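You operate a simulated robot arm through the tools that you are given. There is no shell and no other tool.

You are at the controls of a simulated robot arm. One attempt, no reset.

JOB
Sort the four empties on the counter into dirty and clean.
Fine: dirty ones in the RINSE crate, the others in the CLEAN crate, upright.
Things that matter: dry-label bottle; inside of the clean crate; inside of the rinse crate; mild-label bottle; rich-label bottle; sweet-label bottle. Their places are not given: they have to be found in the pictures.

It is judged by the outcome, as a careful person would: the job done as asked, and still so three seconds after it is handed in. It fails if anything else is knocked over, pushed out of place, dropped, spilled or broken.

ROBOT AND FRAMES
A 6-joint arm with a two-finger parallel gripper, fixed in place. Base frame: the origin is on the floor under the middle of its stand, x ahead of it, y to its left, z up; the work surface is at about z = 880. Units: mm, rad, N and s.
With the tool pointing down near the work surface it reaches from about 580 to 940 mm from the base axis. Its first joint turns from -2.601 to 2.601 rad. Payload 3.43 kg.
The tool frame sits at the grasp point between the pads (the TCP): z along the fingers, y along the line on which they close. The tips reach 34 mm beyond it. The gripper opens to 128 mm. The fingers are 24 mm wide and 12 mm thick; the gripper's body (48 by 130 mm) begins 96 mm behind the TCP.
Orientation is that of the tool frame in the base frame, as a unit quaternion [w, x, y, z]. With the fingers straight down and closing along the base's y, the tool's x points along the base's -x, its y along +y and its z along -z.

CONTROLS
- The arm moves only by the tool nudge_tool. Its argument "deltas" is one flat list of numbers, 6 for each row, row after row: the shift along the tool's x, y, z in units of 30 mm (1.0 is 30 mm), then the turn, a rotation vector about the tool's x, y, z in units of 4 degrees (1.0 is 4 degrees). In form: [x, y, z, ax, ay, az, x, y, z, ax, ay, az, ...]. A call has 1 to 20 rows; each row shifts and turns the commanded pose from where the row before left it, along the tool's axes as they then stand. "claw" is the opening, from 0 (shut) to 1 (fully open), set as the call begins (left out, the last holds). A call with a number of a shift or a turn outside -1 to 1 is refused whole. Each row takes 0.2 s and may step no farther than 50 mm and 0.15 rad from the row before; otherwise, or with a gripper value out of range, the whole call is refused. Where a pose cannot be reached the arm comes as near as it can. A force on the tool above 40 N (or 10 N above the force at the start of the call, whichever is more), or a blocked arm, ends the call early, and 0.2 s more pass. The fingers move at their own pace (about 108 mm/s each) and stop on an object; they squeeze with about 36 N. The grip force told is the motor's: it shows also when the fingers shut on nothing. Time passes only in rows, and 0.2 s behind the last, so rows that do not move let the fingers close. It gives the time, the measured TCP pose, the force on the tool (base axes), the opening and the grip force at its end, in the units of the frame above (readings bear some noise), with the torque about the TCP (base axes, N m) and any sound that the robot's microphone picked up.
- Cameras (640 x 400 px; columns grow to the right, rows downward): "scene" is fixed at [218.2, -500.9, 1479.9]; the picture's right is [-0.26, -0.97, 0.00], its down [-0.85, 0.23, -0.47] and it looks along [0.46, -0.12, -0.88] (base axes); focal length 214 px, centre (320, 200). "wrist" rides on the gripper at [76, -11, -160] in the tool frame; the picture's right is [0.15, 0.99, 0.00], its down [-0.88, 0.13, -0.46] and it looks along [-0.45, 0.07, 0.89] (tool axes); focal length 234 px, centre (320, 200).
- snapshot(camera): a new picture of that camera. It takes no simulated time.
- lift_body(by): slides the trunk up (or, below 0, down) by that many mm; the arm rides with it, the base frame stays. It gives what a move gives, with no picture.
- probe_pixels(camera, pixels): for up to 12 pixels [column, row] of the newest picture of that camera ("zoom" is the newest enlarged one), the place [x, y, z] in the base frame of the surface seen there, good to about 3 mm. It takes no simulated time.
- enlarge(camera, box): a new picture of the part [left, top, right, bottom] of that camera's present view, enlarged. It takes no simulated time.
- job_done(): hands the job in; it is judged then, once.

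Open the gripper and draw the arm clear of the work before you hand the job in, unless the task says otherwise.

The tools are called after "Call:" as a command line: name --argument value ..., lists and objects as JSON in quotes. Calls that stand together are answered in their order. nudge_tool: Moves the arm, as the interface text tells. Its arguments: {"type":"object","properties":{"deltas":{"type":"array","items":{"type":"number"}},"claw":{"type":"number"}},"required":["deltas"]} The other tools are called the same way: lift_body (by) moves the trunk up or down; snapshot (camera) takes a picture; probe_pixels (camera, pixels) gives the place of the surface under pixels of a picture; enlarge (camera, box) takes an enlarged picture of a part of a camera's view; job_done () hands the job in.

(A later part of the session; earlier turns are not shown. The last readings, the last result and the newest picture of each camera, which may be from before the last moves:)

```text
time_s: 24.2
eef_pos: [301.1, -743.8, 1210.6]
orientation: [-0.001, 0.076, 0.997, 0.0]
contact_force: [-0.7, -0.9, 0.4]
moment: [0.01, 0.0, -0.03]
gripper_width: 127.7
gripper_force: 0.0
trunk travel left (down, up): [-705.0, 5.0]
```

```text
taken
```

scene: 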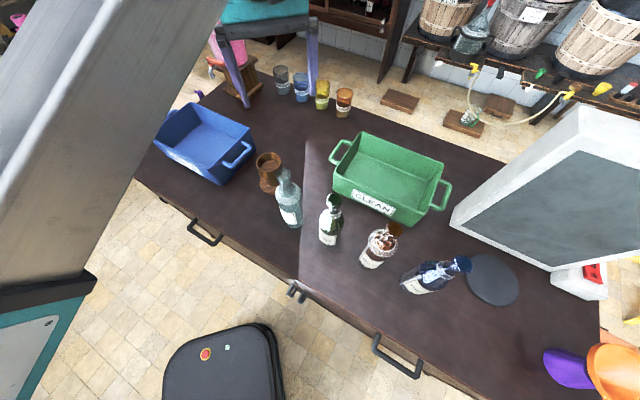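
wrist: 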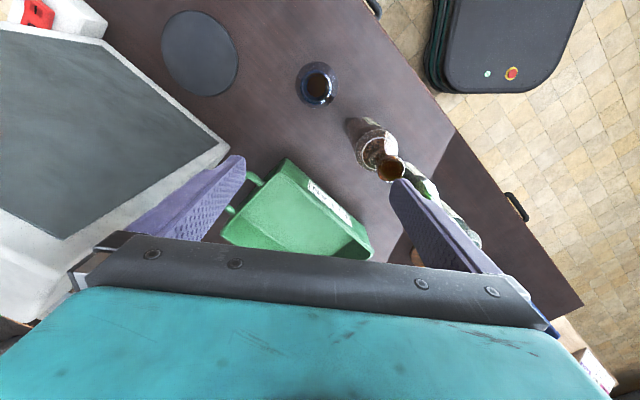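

RICH is at (317,85) and its interior looks dark at the bottom. I enlarge it and MILD from here.

Call:
enlarge --camera "wrist" --box '[290, 58, 344, 110]'

Call:
enlarge --camera "wrist" --box '[304, 70, 332, 104]'

Call:
enlarge --camera "wrist" --box '[335, 105, 415, 190]'

Call:
probe_pixels --camera "wrist" --pixels '[[317, 85], [297, 84], [336, 84], [316, 63], [316, 105], [320, 94], [312, 80], [318, 78], [200, 55], [165, 45], [120, 120], [228, 148]]'

```text
7.69 times, centred on (317, 84) of wrist
```

zoom: 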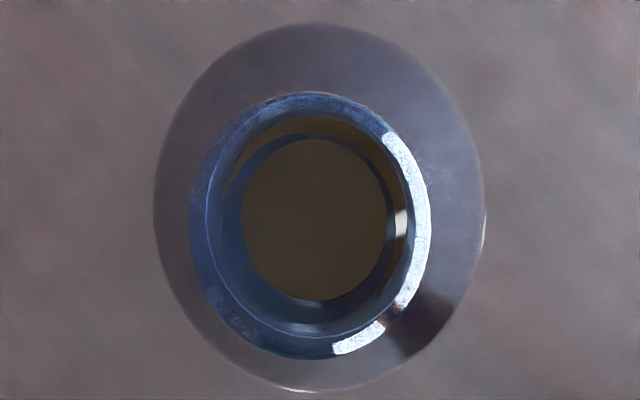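

```text
11.76 times, centred on (318, 87) of wrist
```

zoom: 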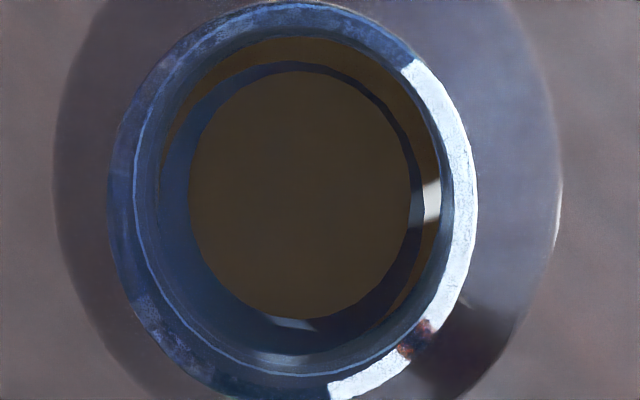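

```text
4.71 times, centred on (375, 148) of wrist
```

zoom: 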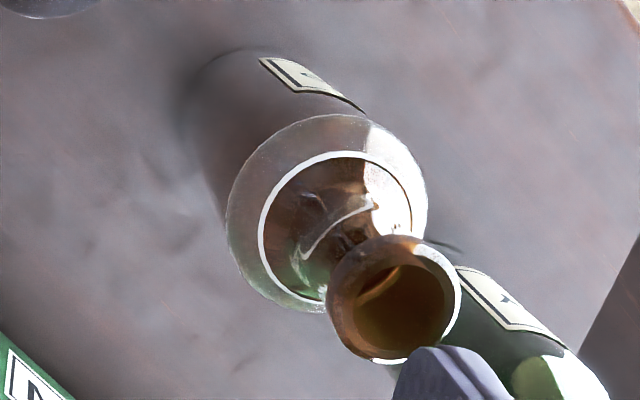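

```text
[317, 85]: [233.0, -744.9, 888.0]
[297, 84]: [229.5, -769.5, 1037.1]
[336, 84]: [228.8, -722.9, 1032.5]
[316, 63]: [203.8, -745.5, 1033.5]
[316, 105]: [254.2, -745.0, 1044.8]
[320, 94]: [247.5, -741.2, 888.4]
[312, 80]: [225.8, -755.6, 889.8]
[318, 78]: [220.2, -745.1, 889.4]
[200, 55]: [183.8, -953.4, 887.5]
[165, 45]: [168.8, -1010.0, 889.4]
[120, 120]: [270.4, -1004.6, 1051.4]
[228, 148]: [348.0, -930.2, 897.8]
```

RICH's floor shows a dull brown disc, odd inside blue glass, like MILD's; DRY's floor was green and SWEET's pale. I zoom in harder on RICH's floor.

Call:
enlarge --camera "wrist" --box '[310, 77, 326, 95]'

Call:
enlarge --camera "wrist" --box '[375, 150, 405, 185]'

Call:
snapshot --camera "scene"

```text
16.00 times, centred on (318, 86) of wrist
```

zoom: 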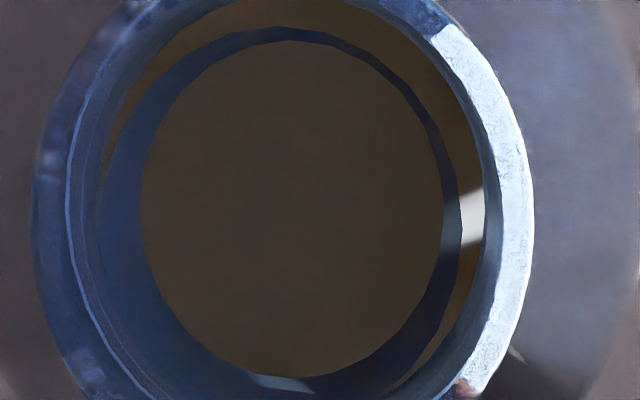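

```text
11.43 times, centred on (390, 168) of wrist
```

zoom: 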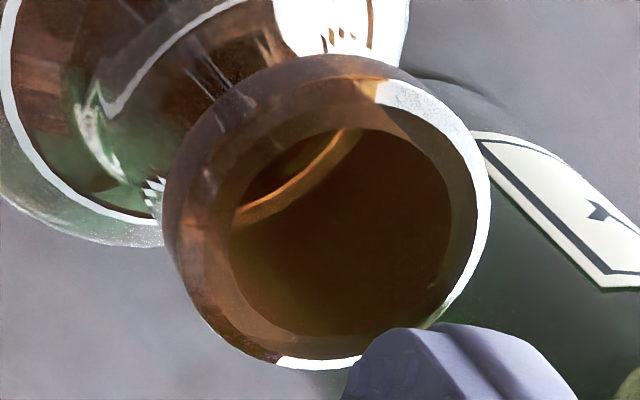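

```text
taken
```

scene: 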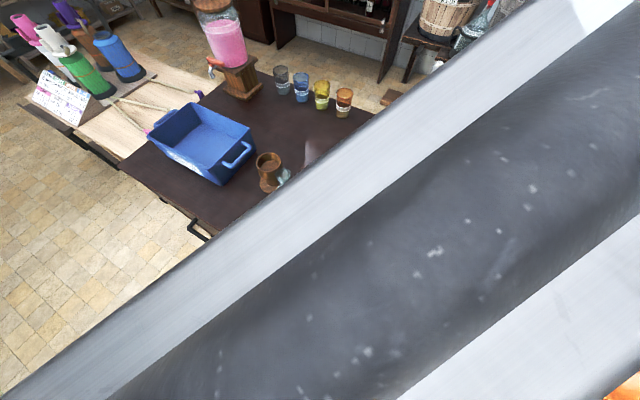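

I'll lift each bottle in front of the scene camera to see its bottom from the side, so first I turn the tool to −45° yaw (fingers closing across the bottle row). All moves stay above the bottle tops.

Call:
nudge_tool --deltas '[0, 0, 0, 0, 0, -0.96, 0, 0, 0, 0, 0, -0.96, 0, 0, 0, 0, 0, -0.96, 0, 0, 0, 0, 0, -0.96, 0, 0, 0, 0, 0, -0.96, 0, 0, 0, 0, 0, -0.96, 0, 0, 0, 0, 0, -0.96, 0, 0, 0, 0, 0, -0.96, 0, 0, 0, 0, 0, -0.96, 0, 0, 0, 0, 0, -0.96, 0, 0, 0, 0, 0, -0.96, 0, 0, 0, 0, 0, -0.96, 0, 0, 0, 0, 0, -0.96, 0, 0, 0, 0, 0, -0.96]'

Call:
nudge_tool --deltas '[-0.93, 0.145, 0, 0, 0, 0, -0.93, 0.145, 0, 0, 0, 0, -0.93, 0.145, 0, 0, 0, 0, -0.93, 0.145, 0, 0, 0, 0, -0.93, 0.145, 0, 0, 0, 0, -0.93, 0.145, 0, 0, 0, 0, -0.93, 0.145, 0, 0, 0, 0, -0.93, 0.145, 0, 0, 0, 0, -0.93, 0.145, 0, 0, 0, 0, -0.93, 0.145, 0, 0, 0, 0, -0.93, 0.145, 0, 0, 0, 0]'

Call:
snapshot --camera "wrist"

```text
time_s: 27.2
eef_pos: [300.5, -741.7, 1213.0]
orientation: [0.0, -0.383, 0.924, 0.001]
contact_force: [-0.5, 0.4, -0.6]
moment: [0.0, 0.01, 0.01]
gripper_width: 128.2
gripper_force: 0.0
trunk travel left (down, up): [-705.0, 5.0]
```

```text
time_s: 29.6
eef_pos: [485.8, -492.5, 1210.2]
orientation: [-0.001, -0.382, 0.924, 0.001]
contact_force: [1.1, 0.0, -1.0]
moment: [-0.01, -0.01, -0.01]
gripper_width: 127.8
gripper_force: 0.0
trunk travel left (down, up): [-705.0, 5.0]
```

```text
taken
```

wrist: 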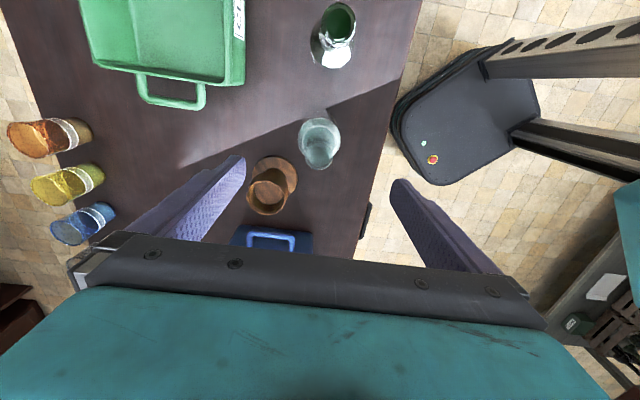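

The tool is over SWEET (seen at (318,145)) with DRY at (335,38). I enlarge both and probe SWEET's rim for exact centering.

Call:
enlarge --camera "wrist" --box '[285, 100, 355, 180]'

Call:
enlarge --camera "wrist" --box '[295, 0, 375, 75]'

Call:
probe_pixels --camera "wrist" --pixels '[[302, 145], [335, 145], [318, 165], [320, 134], [300, 125], [340, 125], [321, 155], [324, 40], [345, 20], [312, 45], [355, 45], [333, 62]]'

```text
5.00 times, centred on (320, 140) of wrist
```

zoom: 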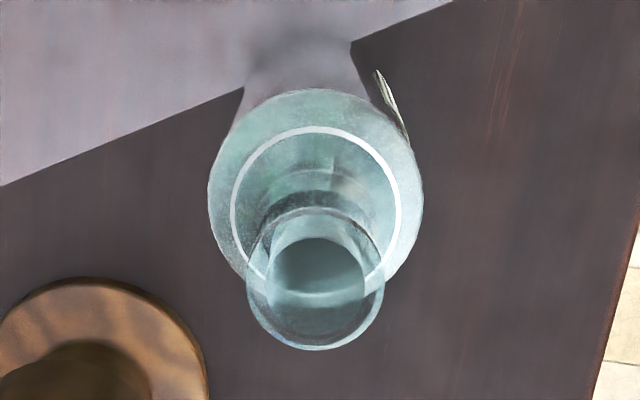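

```text
5.33 times, centred on (335, 38) of wrist
```

zoom: 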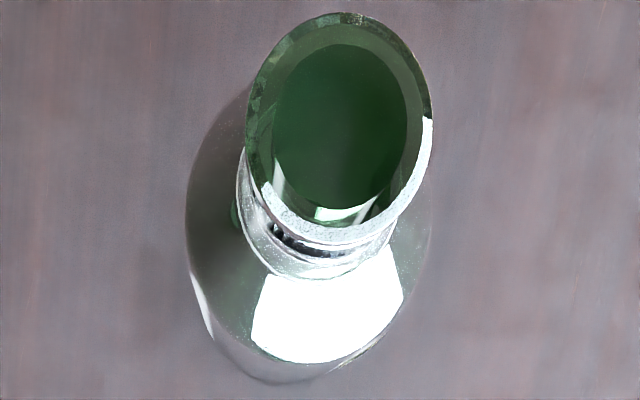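

```text
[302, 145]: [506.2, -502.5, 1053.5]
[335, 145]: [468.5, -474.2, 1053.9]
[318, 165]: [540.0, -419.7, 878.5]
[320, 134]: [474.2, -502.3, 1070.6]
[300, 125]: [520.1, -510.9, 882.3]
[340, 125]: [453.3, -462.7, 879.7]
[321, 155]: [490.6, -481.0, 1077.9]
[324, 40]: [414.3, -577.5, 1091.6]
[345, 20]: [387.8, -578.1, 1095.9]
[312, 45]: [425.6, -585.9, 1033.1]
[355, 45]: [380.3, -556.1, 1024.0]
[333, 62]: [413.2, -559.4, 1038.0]
```

The rim centre works out within ~1 mm of the TCP axis. I set a ~77 mm opening and descend 117 mm to neck height (TCP z≈1093).

Call:
nudge_tool --deltas '[0, 0, 0.78, 0, 0, 0, 0, 0, 0.78, 0, 0, 0, 0, 0, 0.78, 0, 0, 0, 0, 0, 0.78, 0, 0, 0, 0, 0, 0.78, 0, 0, 0]' --claw 0.6

Call:
snapshot --camera "wrist"

Call:
snapshot --camera "scene"

```text
time_s: 30.8
eef_pos: [484.5, -492.7, 1092.8]
orientation: [0.0, -0.382, 0.924, 0.001]
contact_force: [-0.4, 0.4, -0.2]
moment: [-0.01, 0.01, 0.02]
gripper_width: 77.0
gripper_force: 0.1
trunk travel left (down, up): [-705.0, 5.0]
```

```text
taken
```

wrist: 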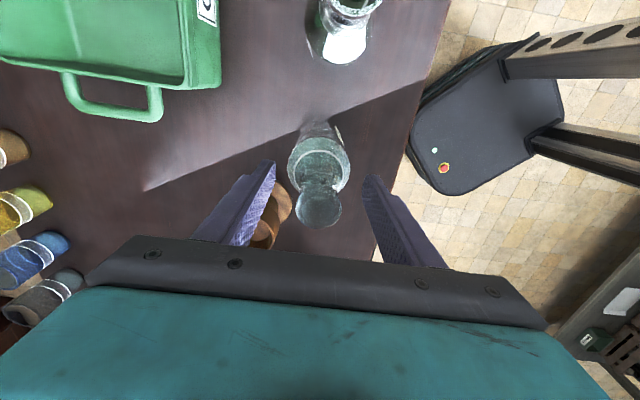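

```text
taken
```

scene: 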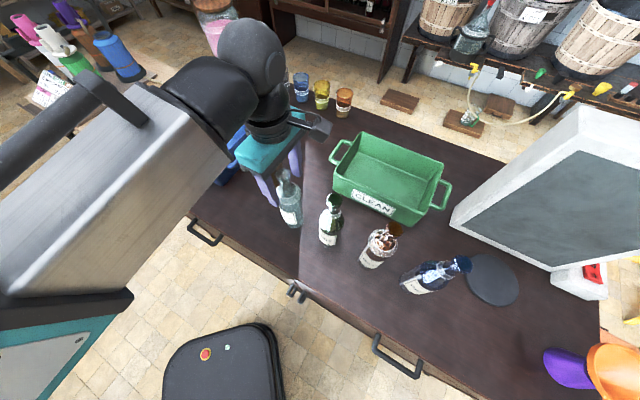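

Descent went freely. I check the finger/neck alignment in enlarged pictures before closing.

Call:
enlarge --camera "scene" --box '[225, 110, 345, 240]'

Call:
enlarge --camera "wrist" --box '[220, 110, 430, 250]'

```text
3.08 times, centred on (285, 175) of scene
```

zoom: 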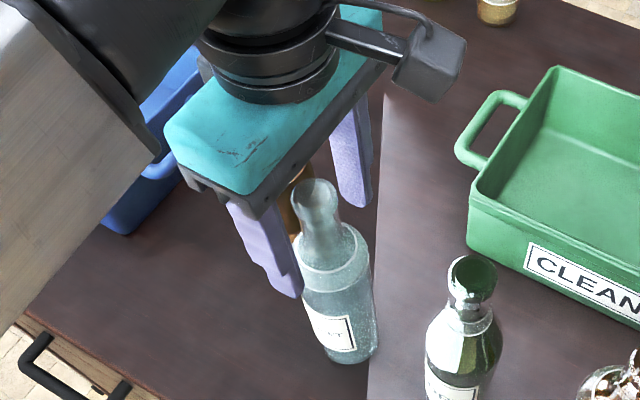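

```text
2.86 times, centred on (325, 180) of wrist
```

zoom: 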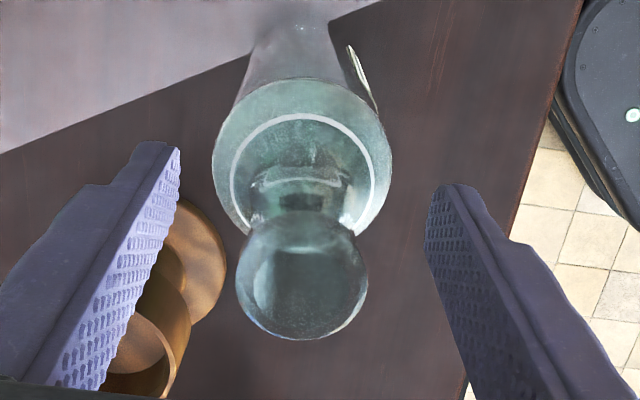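

The mouth is centred between the pads (row ≈206 vs expected ≈204). I close the gripper on the neck.

Call:
nudge_tool --deltas '[0, 0, 0, 0, 0, 0, 0, 0, 0, 0, 0, 0, 0, 0, 0, 0, 0, 0, 0, 0, 0, 0, 0, 0]' --claw 0

Call:
snapshot --camera "wrist"

```text
time_s: 31.9
eef_pos: [486.5, -493.2, 1097.9]
orientation: [0.0, -0.382, 0.924, -0.003]
contact_force: [1.3, -0.4, 24.3]
moment: [0.43, 0.24, -0.04]
gripper_width: 30.7
gripper_force: 35.7
trunk travel left (down, up): [-705.0, 5.0]
stopped in row 4: the force on the tool passed its limit at 41 N (the readings are from after the stop); the commanded pose is now the measured one
```

```text
taken
```

wrist: 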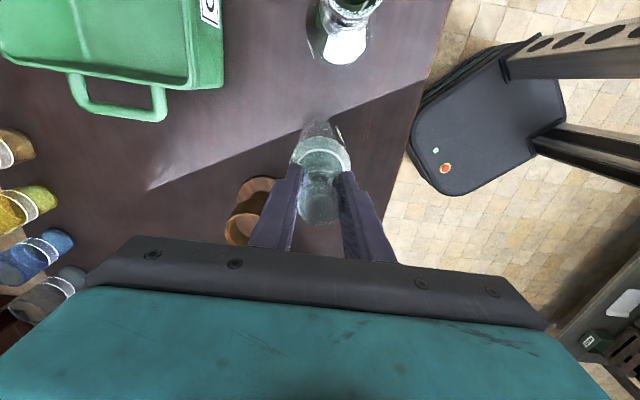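

The tips wedged slightly on the shoulder (24 N upward), width 30.7 mm and grip 36 N. I raise gently a few mm and check readings.

Call:
nudge_tool --deltas '[0, 0, -0.1, 0, 0, 0, 0, 0, -0.1, 0, 0, 0, 0, 0, -0.1, 0, 0, 0]'

Call:
enlarge --camera "scene" --box '[225, 110, 345, 240]'

```text
time_s: 32.7
eef_pos: [485.4, -493.7, 1103.1]
orientation: [-0.001, -0.381, 0.924, -0.002]
contact_force: [0.9, -0.3, -2.0]
moment: [-0.02, -0.04, 0.0]
gripper_width: 30.5
gripper_force: 36.2
trunk travel left (down, up): [-705.0, 5.0]
```

```text
3.08 times, centred on (285, 175) of scene
```

zoom: 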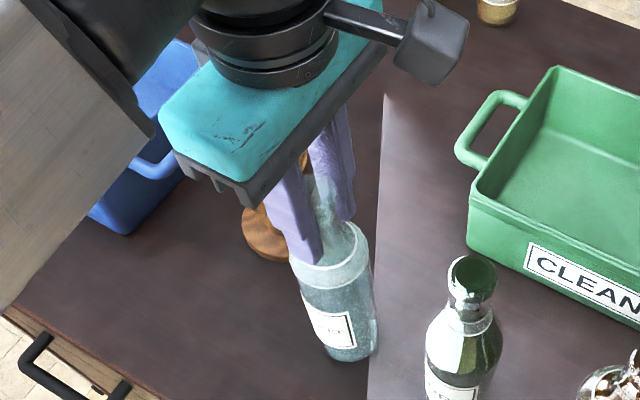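

Force is now −2 N, so the bottle hangs freely from the grip. I lift 150 mm straight up.

Call:
nudge_tool --deltas '[0, 0, -0.6, 0, 0, 0, 0, 0, -0.8, 0, 0, 0, 0, 0, -0.9, 0, 0, 0, 0, 0, -0.9, 0, 0, 0, 0, 0, -0.9, 0, 0, 0, 0, 0, -0.9, 0, 0, 0, 0, 0, 0, 0, 0, 0]'

Call:
snapshot --camera "scene"

```text
time_s: 34.3
eef_pos: [486.9, -493.3, 1254.3]
orientation: [0.0, -0.382, 0.924, -0.001]
contact_force: [-0.7, 0.1, -3.1]
moment: [0.07, 0.06, 0.02]
gripper_width: 30.4
gripper_force: 36.5
trunk travel left (down, up): [-705.0, 5.0]
```

```text
taken
```

scene: 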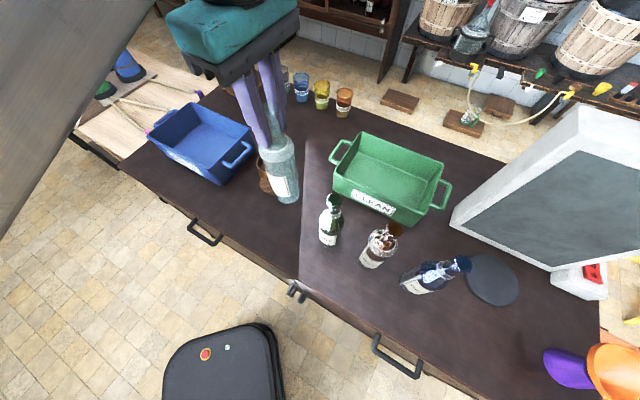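

SWEET is lifted (≈3 N). I enlarge it now, with its bottom at about (288,195).

Call:
enlarge --camera "scene" --box '[255, 125, 315, 210]'

```text
4.71 times, centred on (285, 168) of scene
```

zoom: 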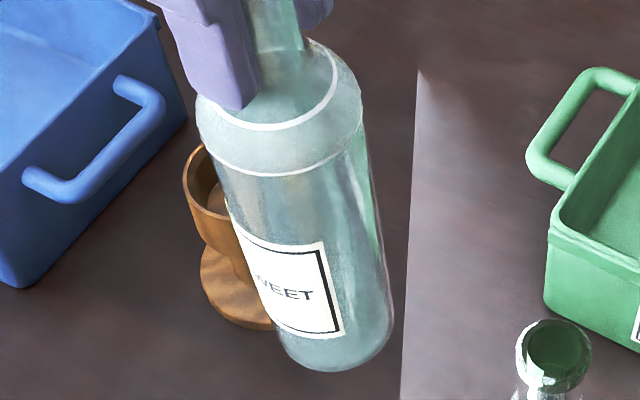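

I move SWEET farther out and higher so the scene camera sees it from a lower angle.

Call:
nudge_tool --deltas '[-0.29, -0.74, -0.36, 0, 0, 0, -0.29, -0.74, -0.36, 0, 0, 0, -0.29, -0.74, -0.36, 0, 0, 0, -0.29, -0.74, -0.36, 0, 0, 0, -0.29, -0.74, -0.36, 0, 0, 0, -0.29, -0.74, -0.36, 0, 0, 0, -0.29, -0.74, -0.36, 0, 0, 0, 0, 0, 0, 0, 0, 0]'

Call:
snapshot --camera "scene"

```text
time_s: 36.1
eef_pos: [637.9, -561.0, 1331.9]
orientation: [-0.001, -0.382, 0.924, -0.001]
contact_force: [-0.5, 0.3, -3.0]
moment: [0.07, 0.06, -0.01]
gripper_width: 30.3
gripper_force: 36.1
trunk travel left (down, up): [-705.0, 5.0]
```

```text
taken
```

scene: 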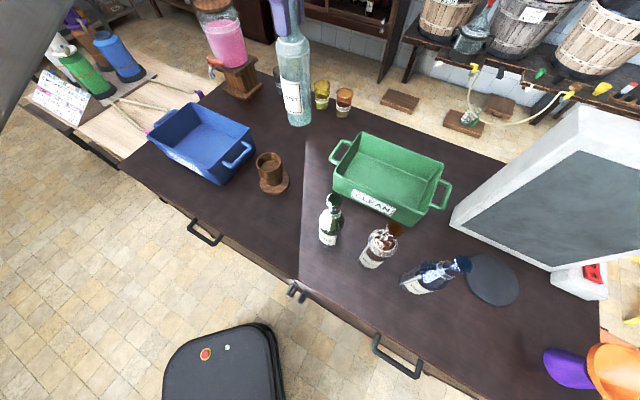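

SWEET is now seen nearly from the side at (295,80). I enlarge it.

Call:
enlarge --camera "scene" --box '[260, 25, 335, 140]'

Call:
enlarge --camera "scene" --box '[275, 80, 320, 132]'

```text
3.48 times, centred on (298, 82) of scene
```

zoom: 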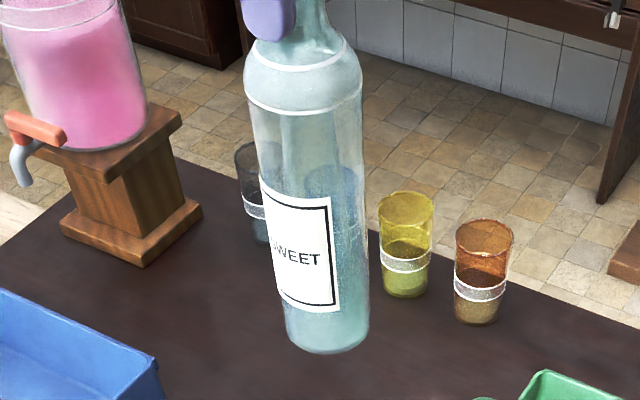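

```text
7.69 times, centred on (298, 106) of scene
```

zoom: 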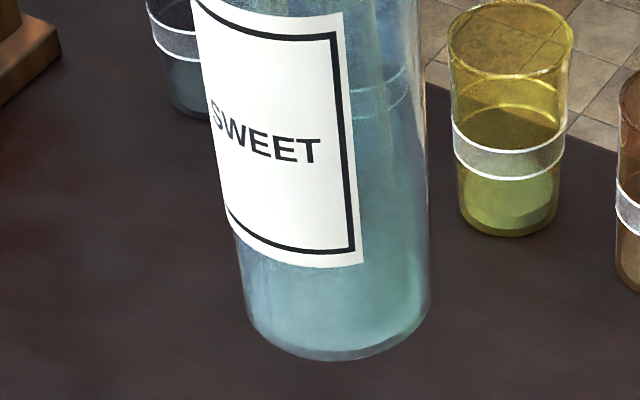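

SWEET looks see-through with no obvious deposit on this side, but its label hides part. I rotate the bottle 80° to look past the label.

Call:
nudge_tool --deltas '[0, 0, 0, 0, 0, 1, 0, 0, 0, 0, 0, 1, 0, 0, 0, 0, 0, 1, 0, 0, 0, 0, 0, 1, 0, 0, 0, 0, 0, 1, 0, 0, 0, 0, 0, 1, 0, 0, 0, 0, 0, 1, 0, 0, 0, 0, 0, 1, 0, 0, 0, 0, 0, 1, 0, 0, 0, 0, 0, 1, 0, 0, 0, 0, 0, 1, 0, 0, 0, 0, 0, 1, 0, 0, 0, 0, 0, 1, 0, 0, 0, 0, 0, 1, 0, 0, 0, 0, 0, 1, 0, 0, 0, 0, 0, 1, 0, 0, 0, 0, 0, 1, 0, 0, 0, 0, 0, 1, 0, 0, 0, 0, 0, 1, 0, 0, 0, 0, 0, 1]'

Call:
enlarge --camera "scene" --box '[260, 25, 335, 140]'

Call:
enlarge --camera "scene" --box '[275, 70, 320, 132]'

```text
time_s: 39.6
eef_pos: [638.5, -562.4, 1329.6]
orientation: [0.001, 0.16, 0.987, -0.004]
contact_force: [-2.4, -14.7, -1.5]
moment: [2.42, -0.23, 1.28]
gripper_width: 30.2
gripper_force: 36.0
trunk travel left (down, up): [-705.0, 5.0]
stopped in row 17: the force on the tool passed its limit at 80 N (the readings are from after the stop); the commanded pose is now the measured one
```

```text
3.48 times, centred on (298, 82) of scene
```

zoom: 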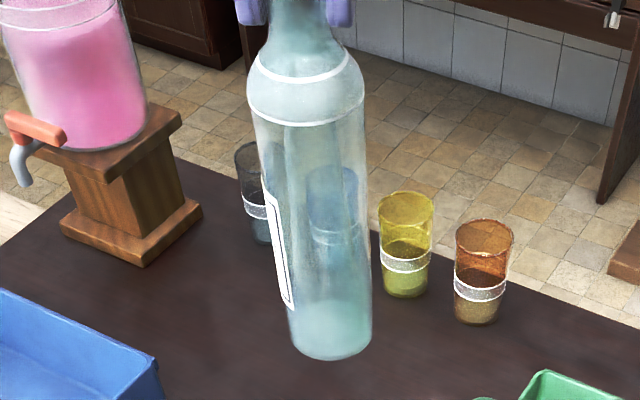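

```text
6.45 times, centred on (298, 101) of scene
```

zoom: 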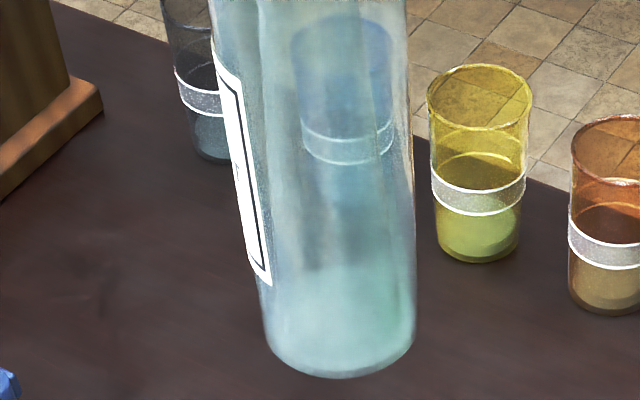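

The wrist bracket seems to have touched the arm itself (80 N) at this yaw; the bottle is still held. SWEET's glass looks clear with a light floor like the clean tumblers. I rotate back.

Call:
nudge_tool --deltas '[0, 0, 0, 0, 0, -1, 0, 0, 0, 0, 0, -1, 0, 0, 0, 0, 0, -1, 0, 0, 0, 0, 0, -1, 0, 0, 0, 0, 0, -1, 0, 0, 0, 0, 0, -1, 0, 0, 0, 0, 0, -1, 0, 0, 0, 0, 0, -1, 0, 0, 0, 0, 0, -1, 0, 0, 0, 0, 0, -1, 0, 0, 0, 0, 0, -1, 0, 0, 0, 0, 0, -1, 0, 0, 0, 0, 0, -1, 0, 0, 0, 0, 0, -1, 0, 0, 0, 0, 0, -1, 0, 0, 0, 0, 0, -1]'

Call:
snapshot --camera "scene"

Call:
snapshot --camera "wrist"

```text
time_s: 43.0
eef_pos: [636.0, -562.9, 1330.3]
orientation: [-0.002, -0.386, 0.922, -0.003]
contact_force: [0.0, 0.0, -3.3]
moment: [-0.14, -0.15, -0.02]
gripper_width: 30.2
gripper_force: 36.0
trunk travel left (down, up): [-705.0, 5.0]
```

```text
taken
```

scene: 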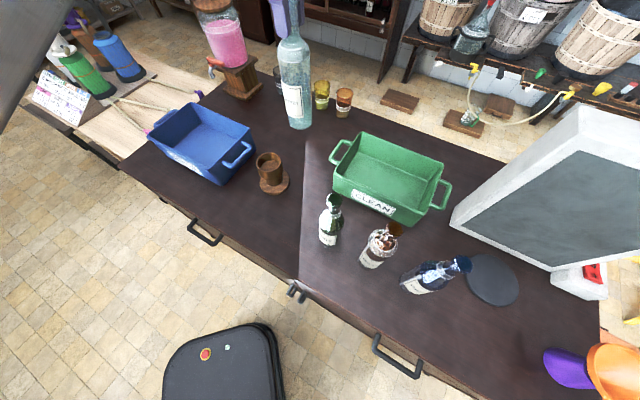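

```text
taken
```

wrist: 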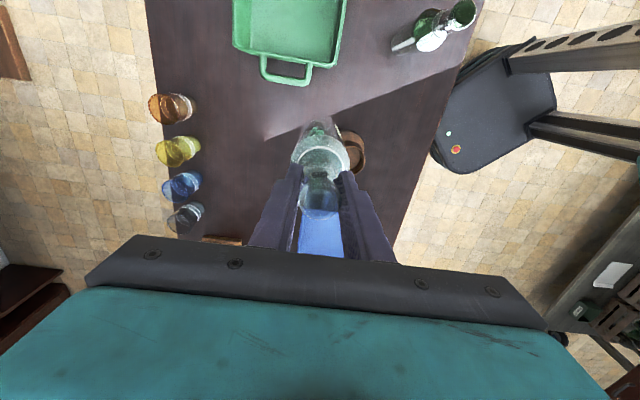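

I check the bottle's hang angle and the interior in enlarged wrist and scene pictures.

Call:
enlarge --camera "wrist" --box '[260, 100, 380, 230]'

Call:
enlarge --camera "scene" --box '[260, 0, 340, 140]'

```text
3.08 times, centred on (320, 165) of wrist
```

zoom: 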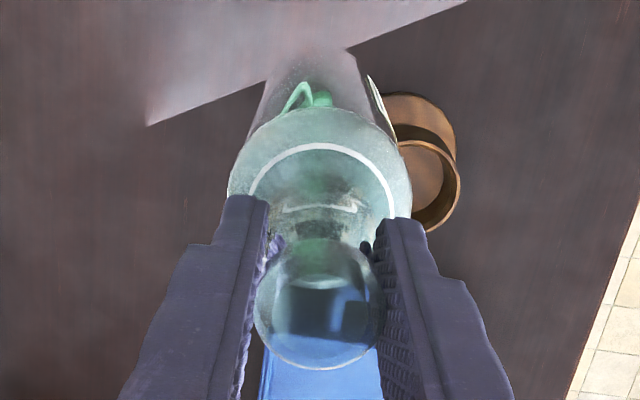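

```text
2.86 times, centred on (300, 70) of scene
```

zoom: 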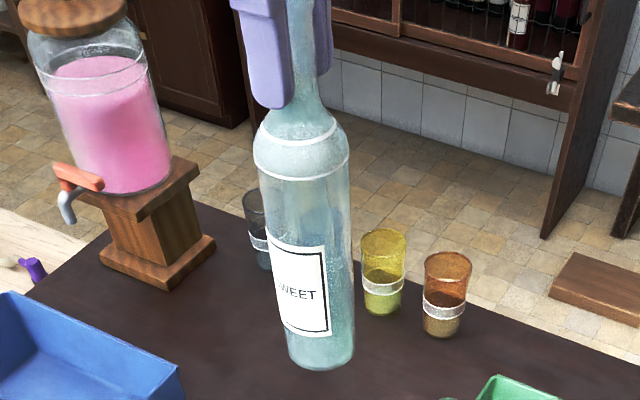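

SWEET hangs nearly vertical and shows no deposit, unlike the brown floor in RICH; I treat it as clean for now and carry it toward the near end of the green crate, staying high.

Call:
nudge_tool --deltas '[0.91, -0.26, 0.4, 0, 0, 0, 0.91, -0.26, 0.4, 0, 0, 0, 0.91, -0.26, 0.4, 0, 0, 0, 0.91, -0.26, 0.4, 0, 0, 0, 0.91, -0.26, 0.4, 0, 0, 0, 0.91, -0.26, 0.4, 0, 0, 0]'

Call:
snapshot --camera "wrist"

Call:
snapshot --camera "scene"

```text
time_s: 44.4
eef_pos: [545.9, -698.1, 1252.9]
orientation: [-0.001, -0.387, 0.922, -0.003]
contact_force: [0.6, 0.1, -2.9]
moment: [-0.13, -0.14, 0.02]
gripper_width: 30.1
gripper_force: 35.8
out of reach, approached as far as the arm can: row 4, 5, 6
trunk travel left (down, up): [-705.0, 5.0]
```

```text
taken
```

wrist: 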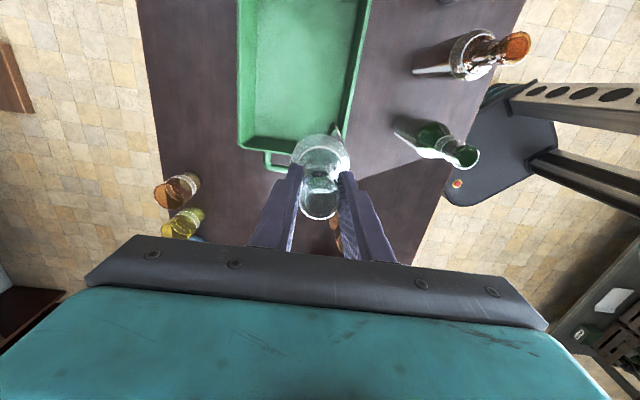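

```text
taken
```

scene: 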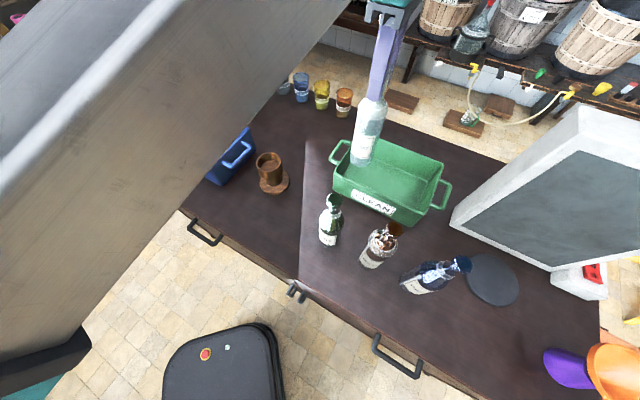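

The arm stopped at its reach limit at (546,-698), which lies over the near end of the green crate. I enlarge to see where the bottle bottom is relative to the walls and probe the crate rims.

Call:
enlarge --camera "scene" --box '[320, 110, 460, 230]'

Call:
probe_pixels --camera "zoom" --pixels '[[70, 265], [395, 385], [520, 205], [60, 245], [120, 290], [250, 335], [380, 370], [300, 110], [400, 145], [250, 250], [350, 280], [150, 250]]'

```text
3.33 times, centred on (390, 170) of scene
```

zoom: 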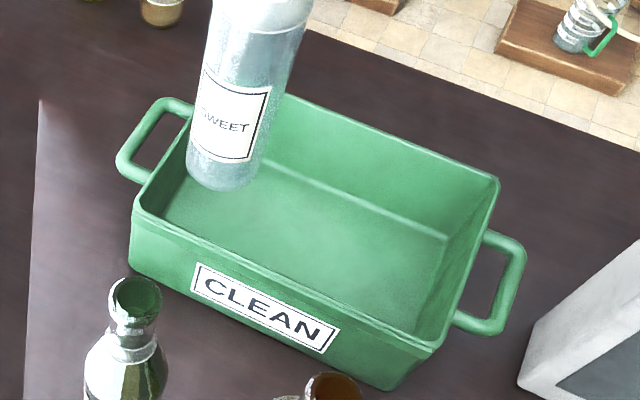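

```text
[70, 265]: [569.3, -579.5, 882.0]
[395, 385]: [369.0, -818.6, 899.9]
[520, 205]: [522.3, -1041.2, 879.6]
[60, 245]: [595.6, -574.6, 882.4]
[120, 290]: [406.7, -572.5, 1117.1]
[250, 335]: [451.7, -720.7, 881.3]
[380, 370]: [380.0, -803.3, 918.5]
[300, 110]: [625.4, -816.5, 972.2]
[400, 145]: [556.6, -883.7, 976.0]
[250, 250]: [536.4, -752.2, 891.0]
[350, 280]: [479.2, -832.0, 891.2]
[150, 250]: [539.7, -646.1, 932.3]
```

I probe the crate's rim corners and inner edges more exactly in this enlarged picture.

Call:
probe_pixels --camera "zoom" --pixels '[[135, 208], [430, 344], [494, 180], [200, 240], [300, 288], [155, 220], [420, 332], [440, 240], [415, 335], [165, 215], [290, 275], [445, 235]]'

Call:
enlarge --camera "wrist" --box '[220, 60, 400, 220]'

```text
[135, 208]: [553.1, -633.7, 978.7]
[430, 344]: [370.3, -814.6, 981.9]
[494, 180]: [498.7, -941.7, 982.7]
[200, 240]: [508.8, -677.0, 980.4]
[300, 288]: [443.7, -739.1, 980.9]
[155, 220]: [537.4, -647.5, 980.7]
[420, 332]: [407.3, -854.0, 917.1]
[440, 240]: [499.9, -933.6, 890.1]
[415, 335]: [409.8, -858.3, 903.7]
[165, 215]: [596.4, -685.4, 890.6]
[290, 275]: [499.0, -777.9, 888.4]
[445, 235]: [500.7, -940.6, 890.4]
```

```text
2.50 times, centred on (310, 140) of wrist
```

zoom: 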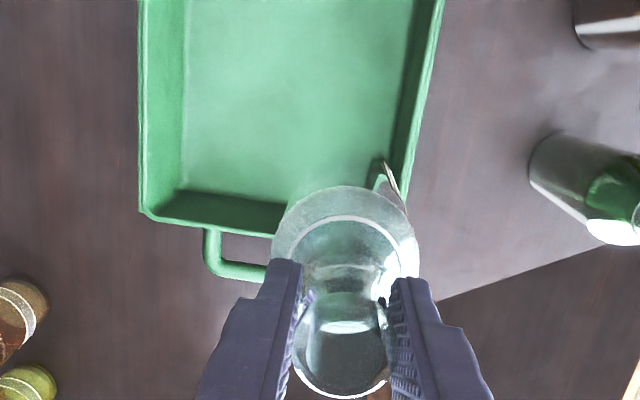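

The bottle axis is only ~43 mm from the label-side rim edge, too close. I lower to z≈1218 (bottle bottom ≈1000, still above the rim 981) and then push 12 mm outward.

Call:
nudge_tool --deltas '[0, 0, 0.6, 0, 0, 0, 0, 0, 0.55, 0, 0, 0, 0, -0.15, 0.05, 0, 0, 0, 0, -0.15, 0, 0, 0, 0, 0, -0.15, 0, 0, 0, 0]'

Call:
enlarge --camera "scene" --box '[320, 110, 460, 230]'

```text
time_s: 45.6
eef_pos: [554.1, -705.3, 1216.2]
orientation: [-0.001, -0.386, 0.922, -0.005]
contact_force: [0.5, 0.0, -3.6]
moment: [-0.09, -0.14, -0.02]
gripper_width: 30.2
gripper_force: 36.0
trunk travel left (down, up): [-705.0, 5.0]
```

```text
3.33 times, centred on (390, 170) of scene
```

zoom: 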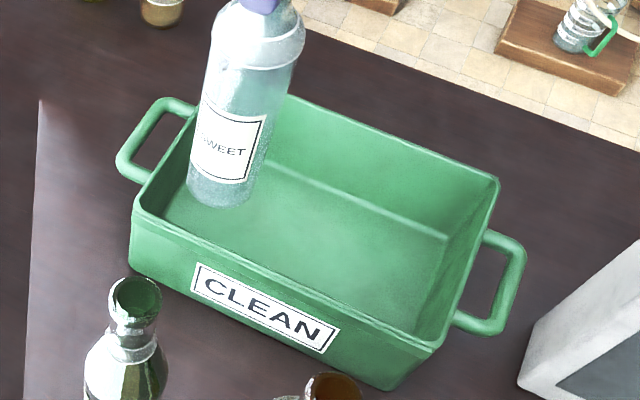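

Through SWEET's lower glass I should see the crate's green if it is clear; I zoom on that.

Call:
enlarge --camera "scene" --box '[350, 105, 395, 180]'

Call:
snapshot --camera "wrist"

Call:
enlarge --camera "wrist" --box '[270, 100, 370, 220]'

```text
5.33 times, centred on (372, 142) of scene
```

zoom: 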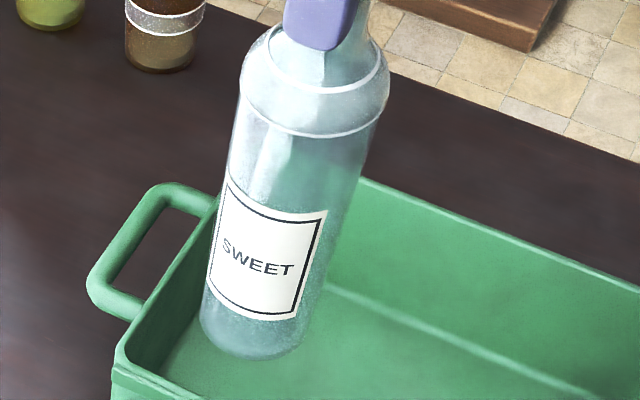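

```text
taken
```

wrist: 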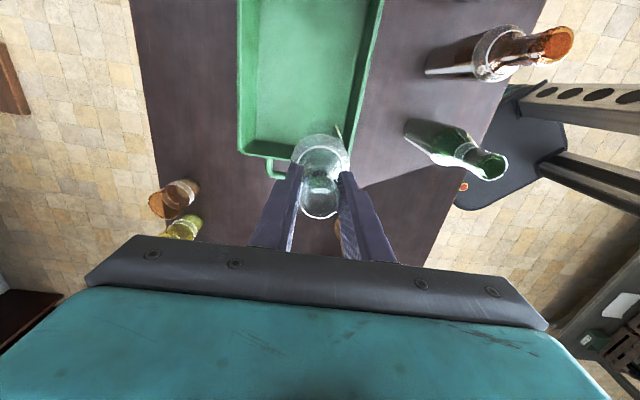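

```text
3.33 times, centred on (320, 160) of wrist
```

zoom: 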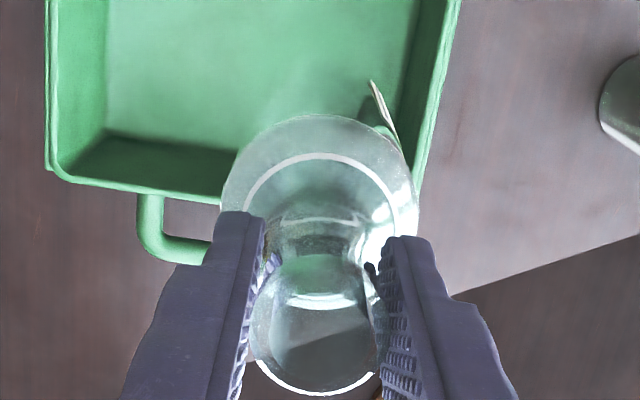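

The wrist view shows the crate's green clearly through SWEET's body, so its walls are clear. I lower it toward the crate floor (expected contact at TCP z≈1106).

Call:
nudge_tool --deltas '[0, 0, 0.6, 0, 0, 0, 0, 0, 0.6, 0, 0, 0, 0, 0, 0.6, 0, 0, 0, 0, 0, 0.6, 0, 0, 0, 0, 0, 0.5, 0, 0, 0, 0, 0, 0.4, 0, 0, 0, 0, 0, 0.1, 0, 0, 0]'

Call:
enlarge --camera "scene" --box '[320, 110, 460, 230]'

```text
time_s: 47.2
eef_pos: [555.1, -707.6, 1116.9]
orientation: [-0.001, -0.386, 0.922, -0.005]
contact_force: [1.1, -0.5, 6.8]
moment: [-0.13, -0.43, -0.02]
gripper_width: 30.8
gripper_force: 36.2
trunk travel left (down, up): [-705.0, 5.0]
```

```text
3.33 times, centred on (390, 170) of scene
```

zoom: 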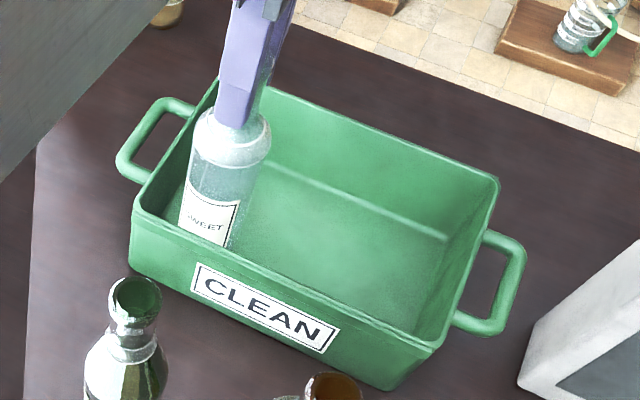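

Contact force rose to +6.8 N at z≈1117, so SWEET stands on the crate floor. I open the gripper partly and wait.

Call:
nudge_tool --deltas '[0, 0, 0, 0, 0, 0, 0, 0, 0, 0, 0, 0, 0, 0, 0, 0, 0, 0]' --claw 0.5

Call:
enlarge --camera "scene" --box '[320, 110, 460, 230]'

Call:
snapshot --camera "wrist"

```text
time_s: 48.0
eef_pos: [556.0, -707.3, 1114.4]
orientation: [-0.001, -0.386, 0.922, -0.004]
contact_force: [0.1, 0.4, 1.0]
moment: [0.01, -0.03, 0.0]
gripper_width: 63.7
gripper_force: 0.1
trunk travel left (down, up): [-705.0, 5.0]
```

```text
3.33 times, centred on (390, 170) of scene
```

zoom: 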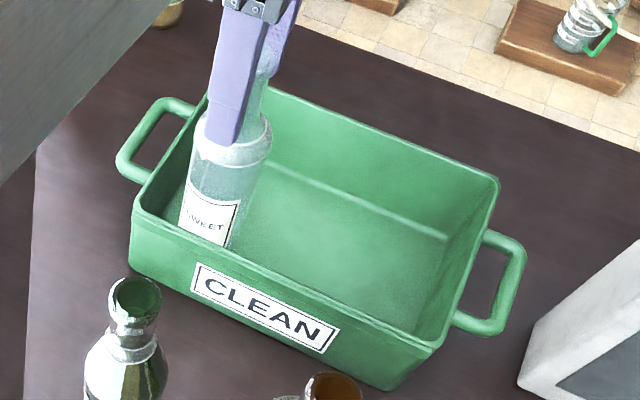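

```text
taken
```

wrist: 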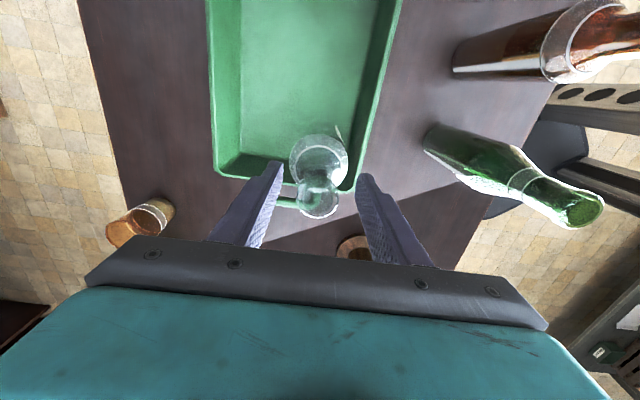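

SWEET is released and stands upright at (318,170). From this low pose the wrist camera sees DRY and MILD more from the side, so I enlarge them.

Call:
enlarge --camera "wrist" --box '[410, 110, 540, 210]'

Call:
enlarge --camera "wrist" --box '[440, 0, 640, 110]'

Call:
enlarge --camera "wrist" --box '[270, 120, 365, 225]'

```text
4.00 times, centred on (475, 160) of wrist
```

zoom: 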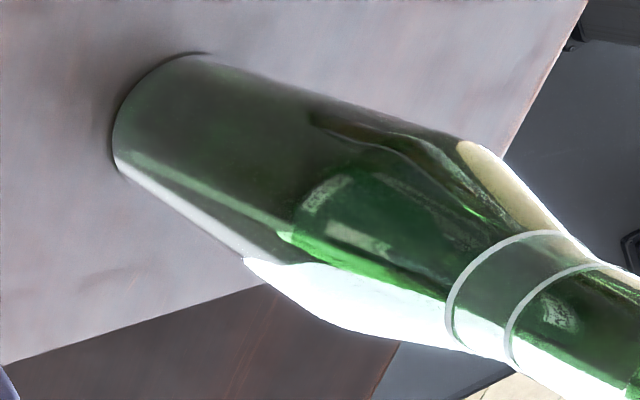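

```text
3.20 times, centred on (540, 55) of wrist
```

zoom: 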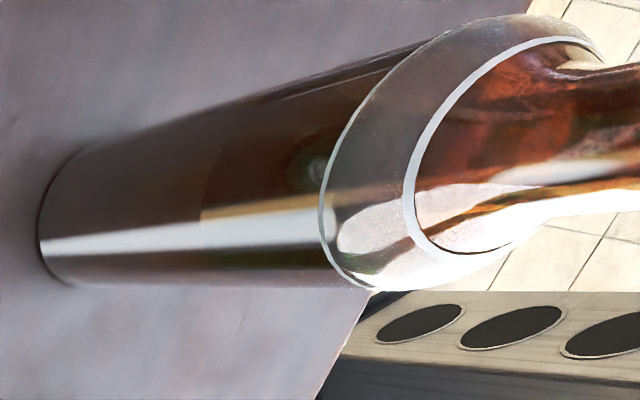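

```text
3.81 times, centred on (318, 172) of wrist
```

zoom: 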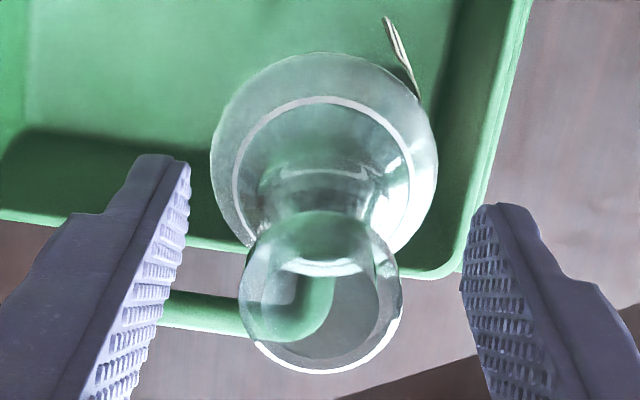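

SWEET stands free in the crate and looks clear. I raise 100 mm, then go over DRY near (401,-575).

Call:
nudge_tool --deltas '[0, 0, -0.6, 0, 0, 0, 0, 0, -0.9, 0, 0, 0, 0, 0, -0.9, 0, 0, 0, 0, 0, -0.9, 0, 0, 0, 0.07, 0.966, 0, 0, 0, 0, 0.07, 0.966, 0, 0, 0, 0, 0.07, 0.966, 0, 0, 0, 0, 0.07, 0.966, 0, 0, 0, 0, 0.07, 0.966, 0, 0, 0, 0, 0.07, 0.966, 0, 0, 0, 0, 0.07, 0.966, 0, 0, 0, 0]'

Call:
snapshot --camera "wrist"

Call:
snapshot --camera "scene"

```text
time_s: 50.4
eef_pos: [399.2, -575.5, 1212.5]
orientation: [-0.002, -0.387, 0.922, -0.003]
contact_force: [0.3, 0.2, 0.6]
moment: [-0.01, -0.01, 0.0]
gripper_width: 63.8
gripper_force: 0.1
trunk travel left (down, up): [-705.0, 5.0]
```

```text
taken
```

wrist: 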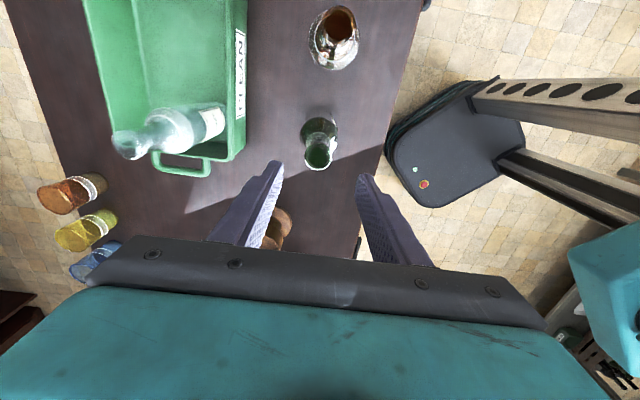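

```text
taken
```

scene: 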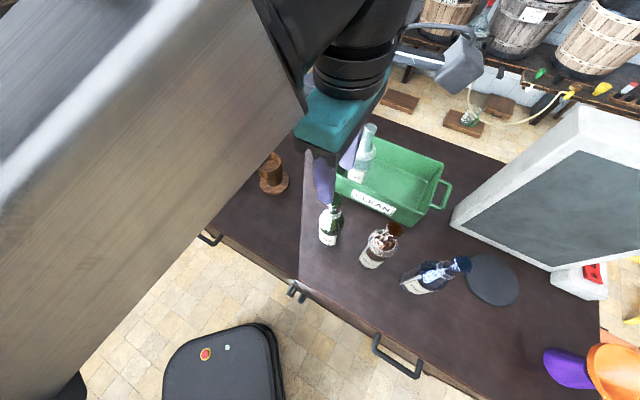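

SWEET is upright in the crate. I enlarge DRY's mouth (around (320,150)) to compute alignment and look inside.

Call:
enlarge --camera "wrist" --box '[290, 105, 350, 180]'

Call:
enlarge --camera "wrist" --box '[300, 0, 370, 75]'

```text
5.33 times, centred on (320, 142) of wrist
```

zoom: 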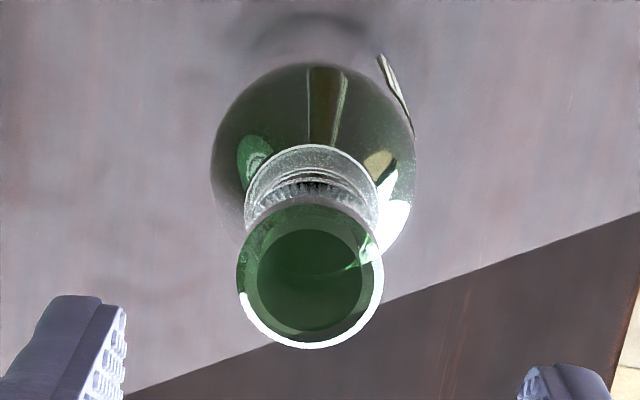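

```text
5.33 times, centred on (335, 38) of wrist
```

zoom: 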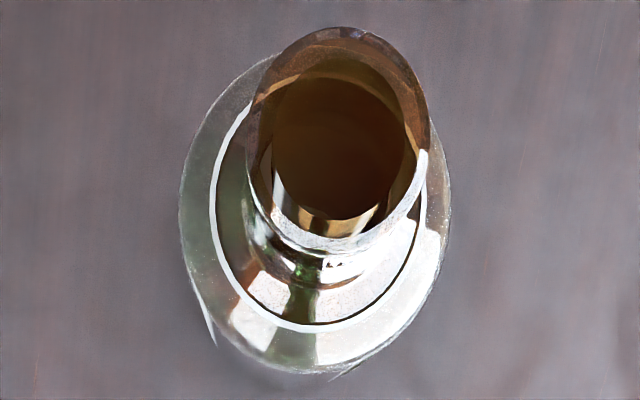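

The rim centre is within 1 mm of the tool axis. I descend 108 mm to TCP z≈1104 with the 64 mm opening and close.

Call:
nudge_tool --deltas '[0, 0, 0.9, 0, 0, 0, 0, 0, 0.9, 0, 0, 0, 0, 0, 0.9, 0, 0, 0, 0, 0, 0.6, 0, 0, 0, 0, 0, 0.31, 0, 0, 0]'

Call:
enlarge --camera "wrist" --box '[220, 110, 430, 250]'

```text
time_s: 51.6
eef_pos: [398.5, -574.8, 1105.9]
orientation: [-0.001, -0.387, 0.922, -0.003]
contact_force: [-0.6, 0.5, 0.2]
moment: [-0.01, 0.01, -0.01]
gripper_width: 64.3
gripper_force: 0.0
trunk travel left (down, up): [-705.0, 5.0]
```

```text
2.86 times, centred on (325, 180) of wrist
```

zoom: 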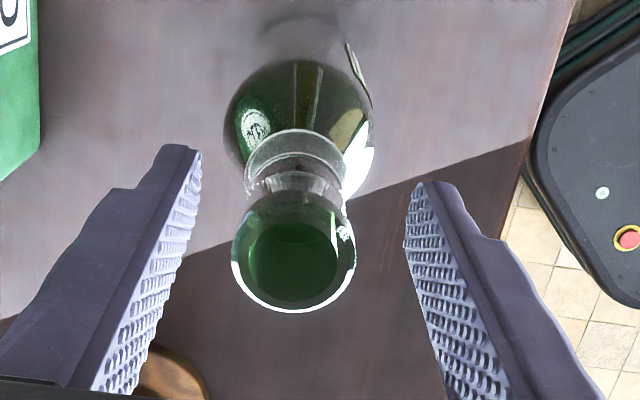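

The mouth sits about 2.5 mm off toward −y of the tool, so I shift −2 mm in tool y and then close.

Call:
nudge_tool --deltas '[0, -0.075, 0, 0, 0, 0, 0, 0, 0, 0, 0, 0]'

Call:
nudge_tool --deltas '[0, 0, 0, 0, 0, 0, 0, 0, 0, 0, 0, 0, 0, 0, 0, 0, 0, 0, 0, 0, 0, 0, 0, 0]' --claw 0

Call:
enlarge --camera "wrist" --box '[220, 110, 430, 250]'

```text
time_s: 52.2
eef_pos: [401.6, -578.4, 1105.6]
orientation: [-0.002, -0.386, 0.922, -0.004]
contact_force: [0.2, 0.0, -0.1]
moment: [-0.03, 0.01, -0.02]
gripper_width: 64.0
gripper_force: 0.0
trunk travel left (down, up): [-705.0, 5.0]
```

```text
time_s: 53.2
eef_pos: [399.7, -577.9, 1105.9]
orientation: [-0.001, -0.386, 0.922, -0.003]
contact_force: [-0.6, 0.2, -0.2]
moment: [0.27, 0.35, 0.02]
gripper_width: 30.4
gripper_force: 35.8
trunk travel left (down, up): [-705.0, 5.0]
```

```text
2.86 times, centred on (325, 180) of wrist
```

zoom: 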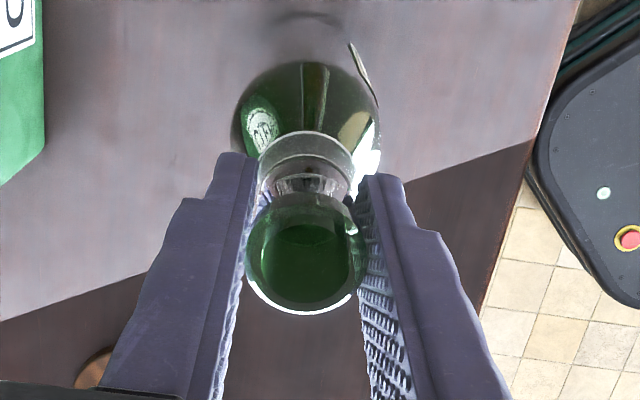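

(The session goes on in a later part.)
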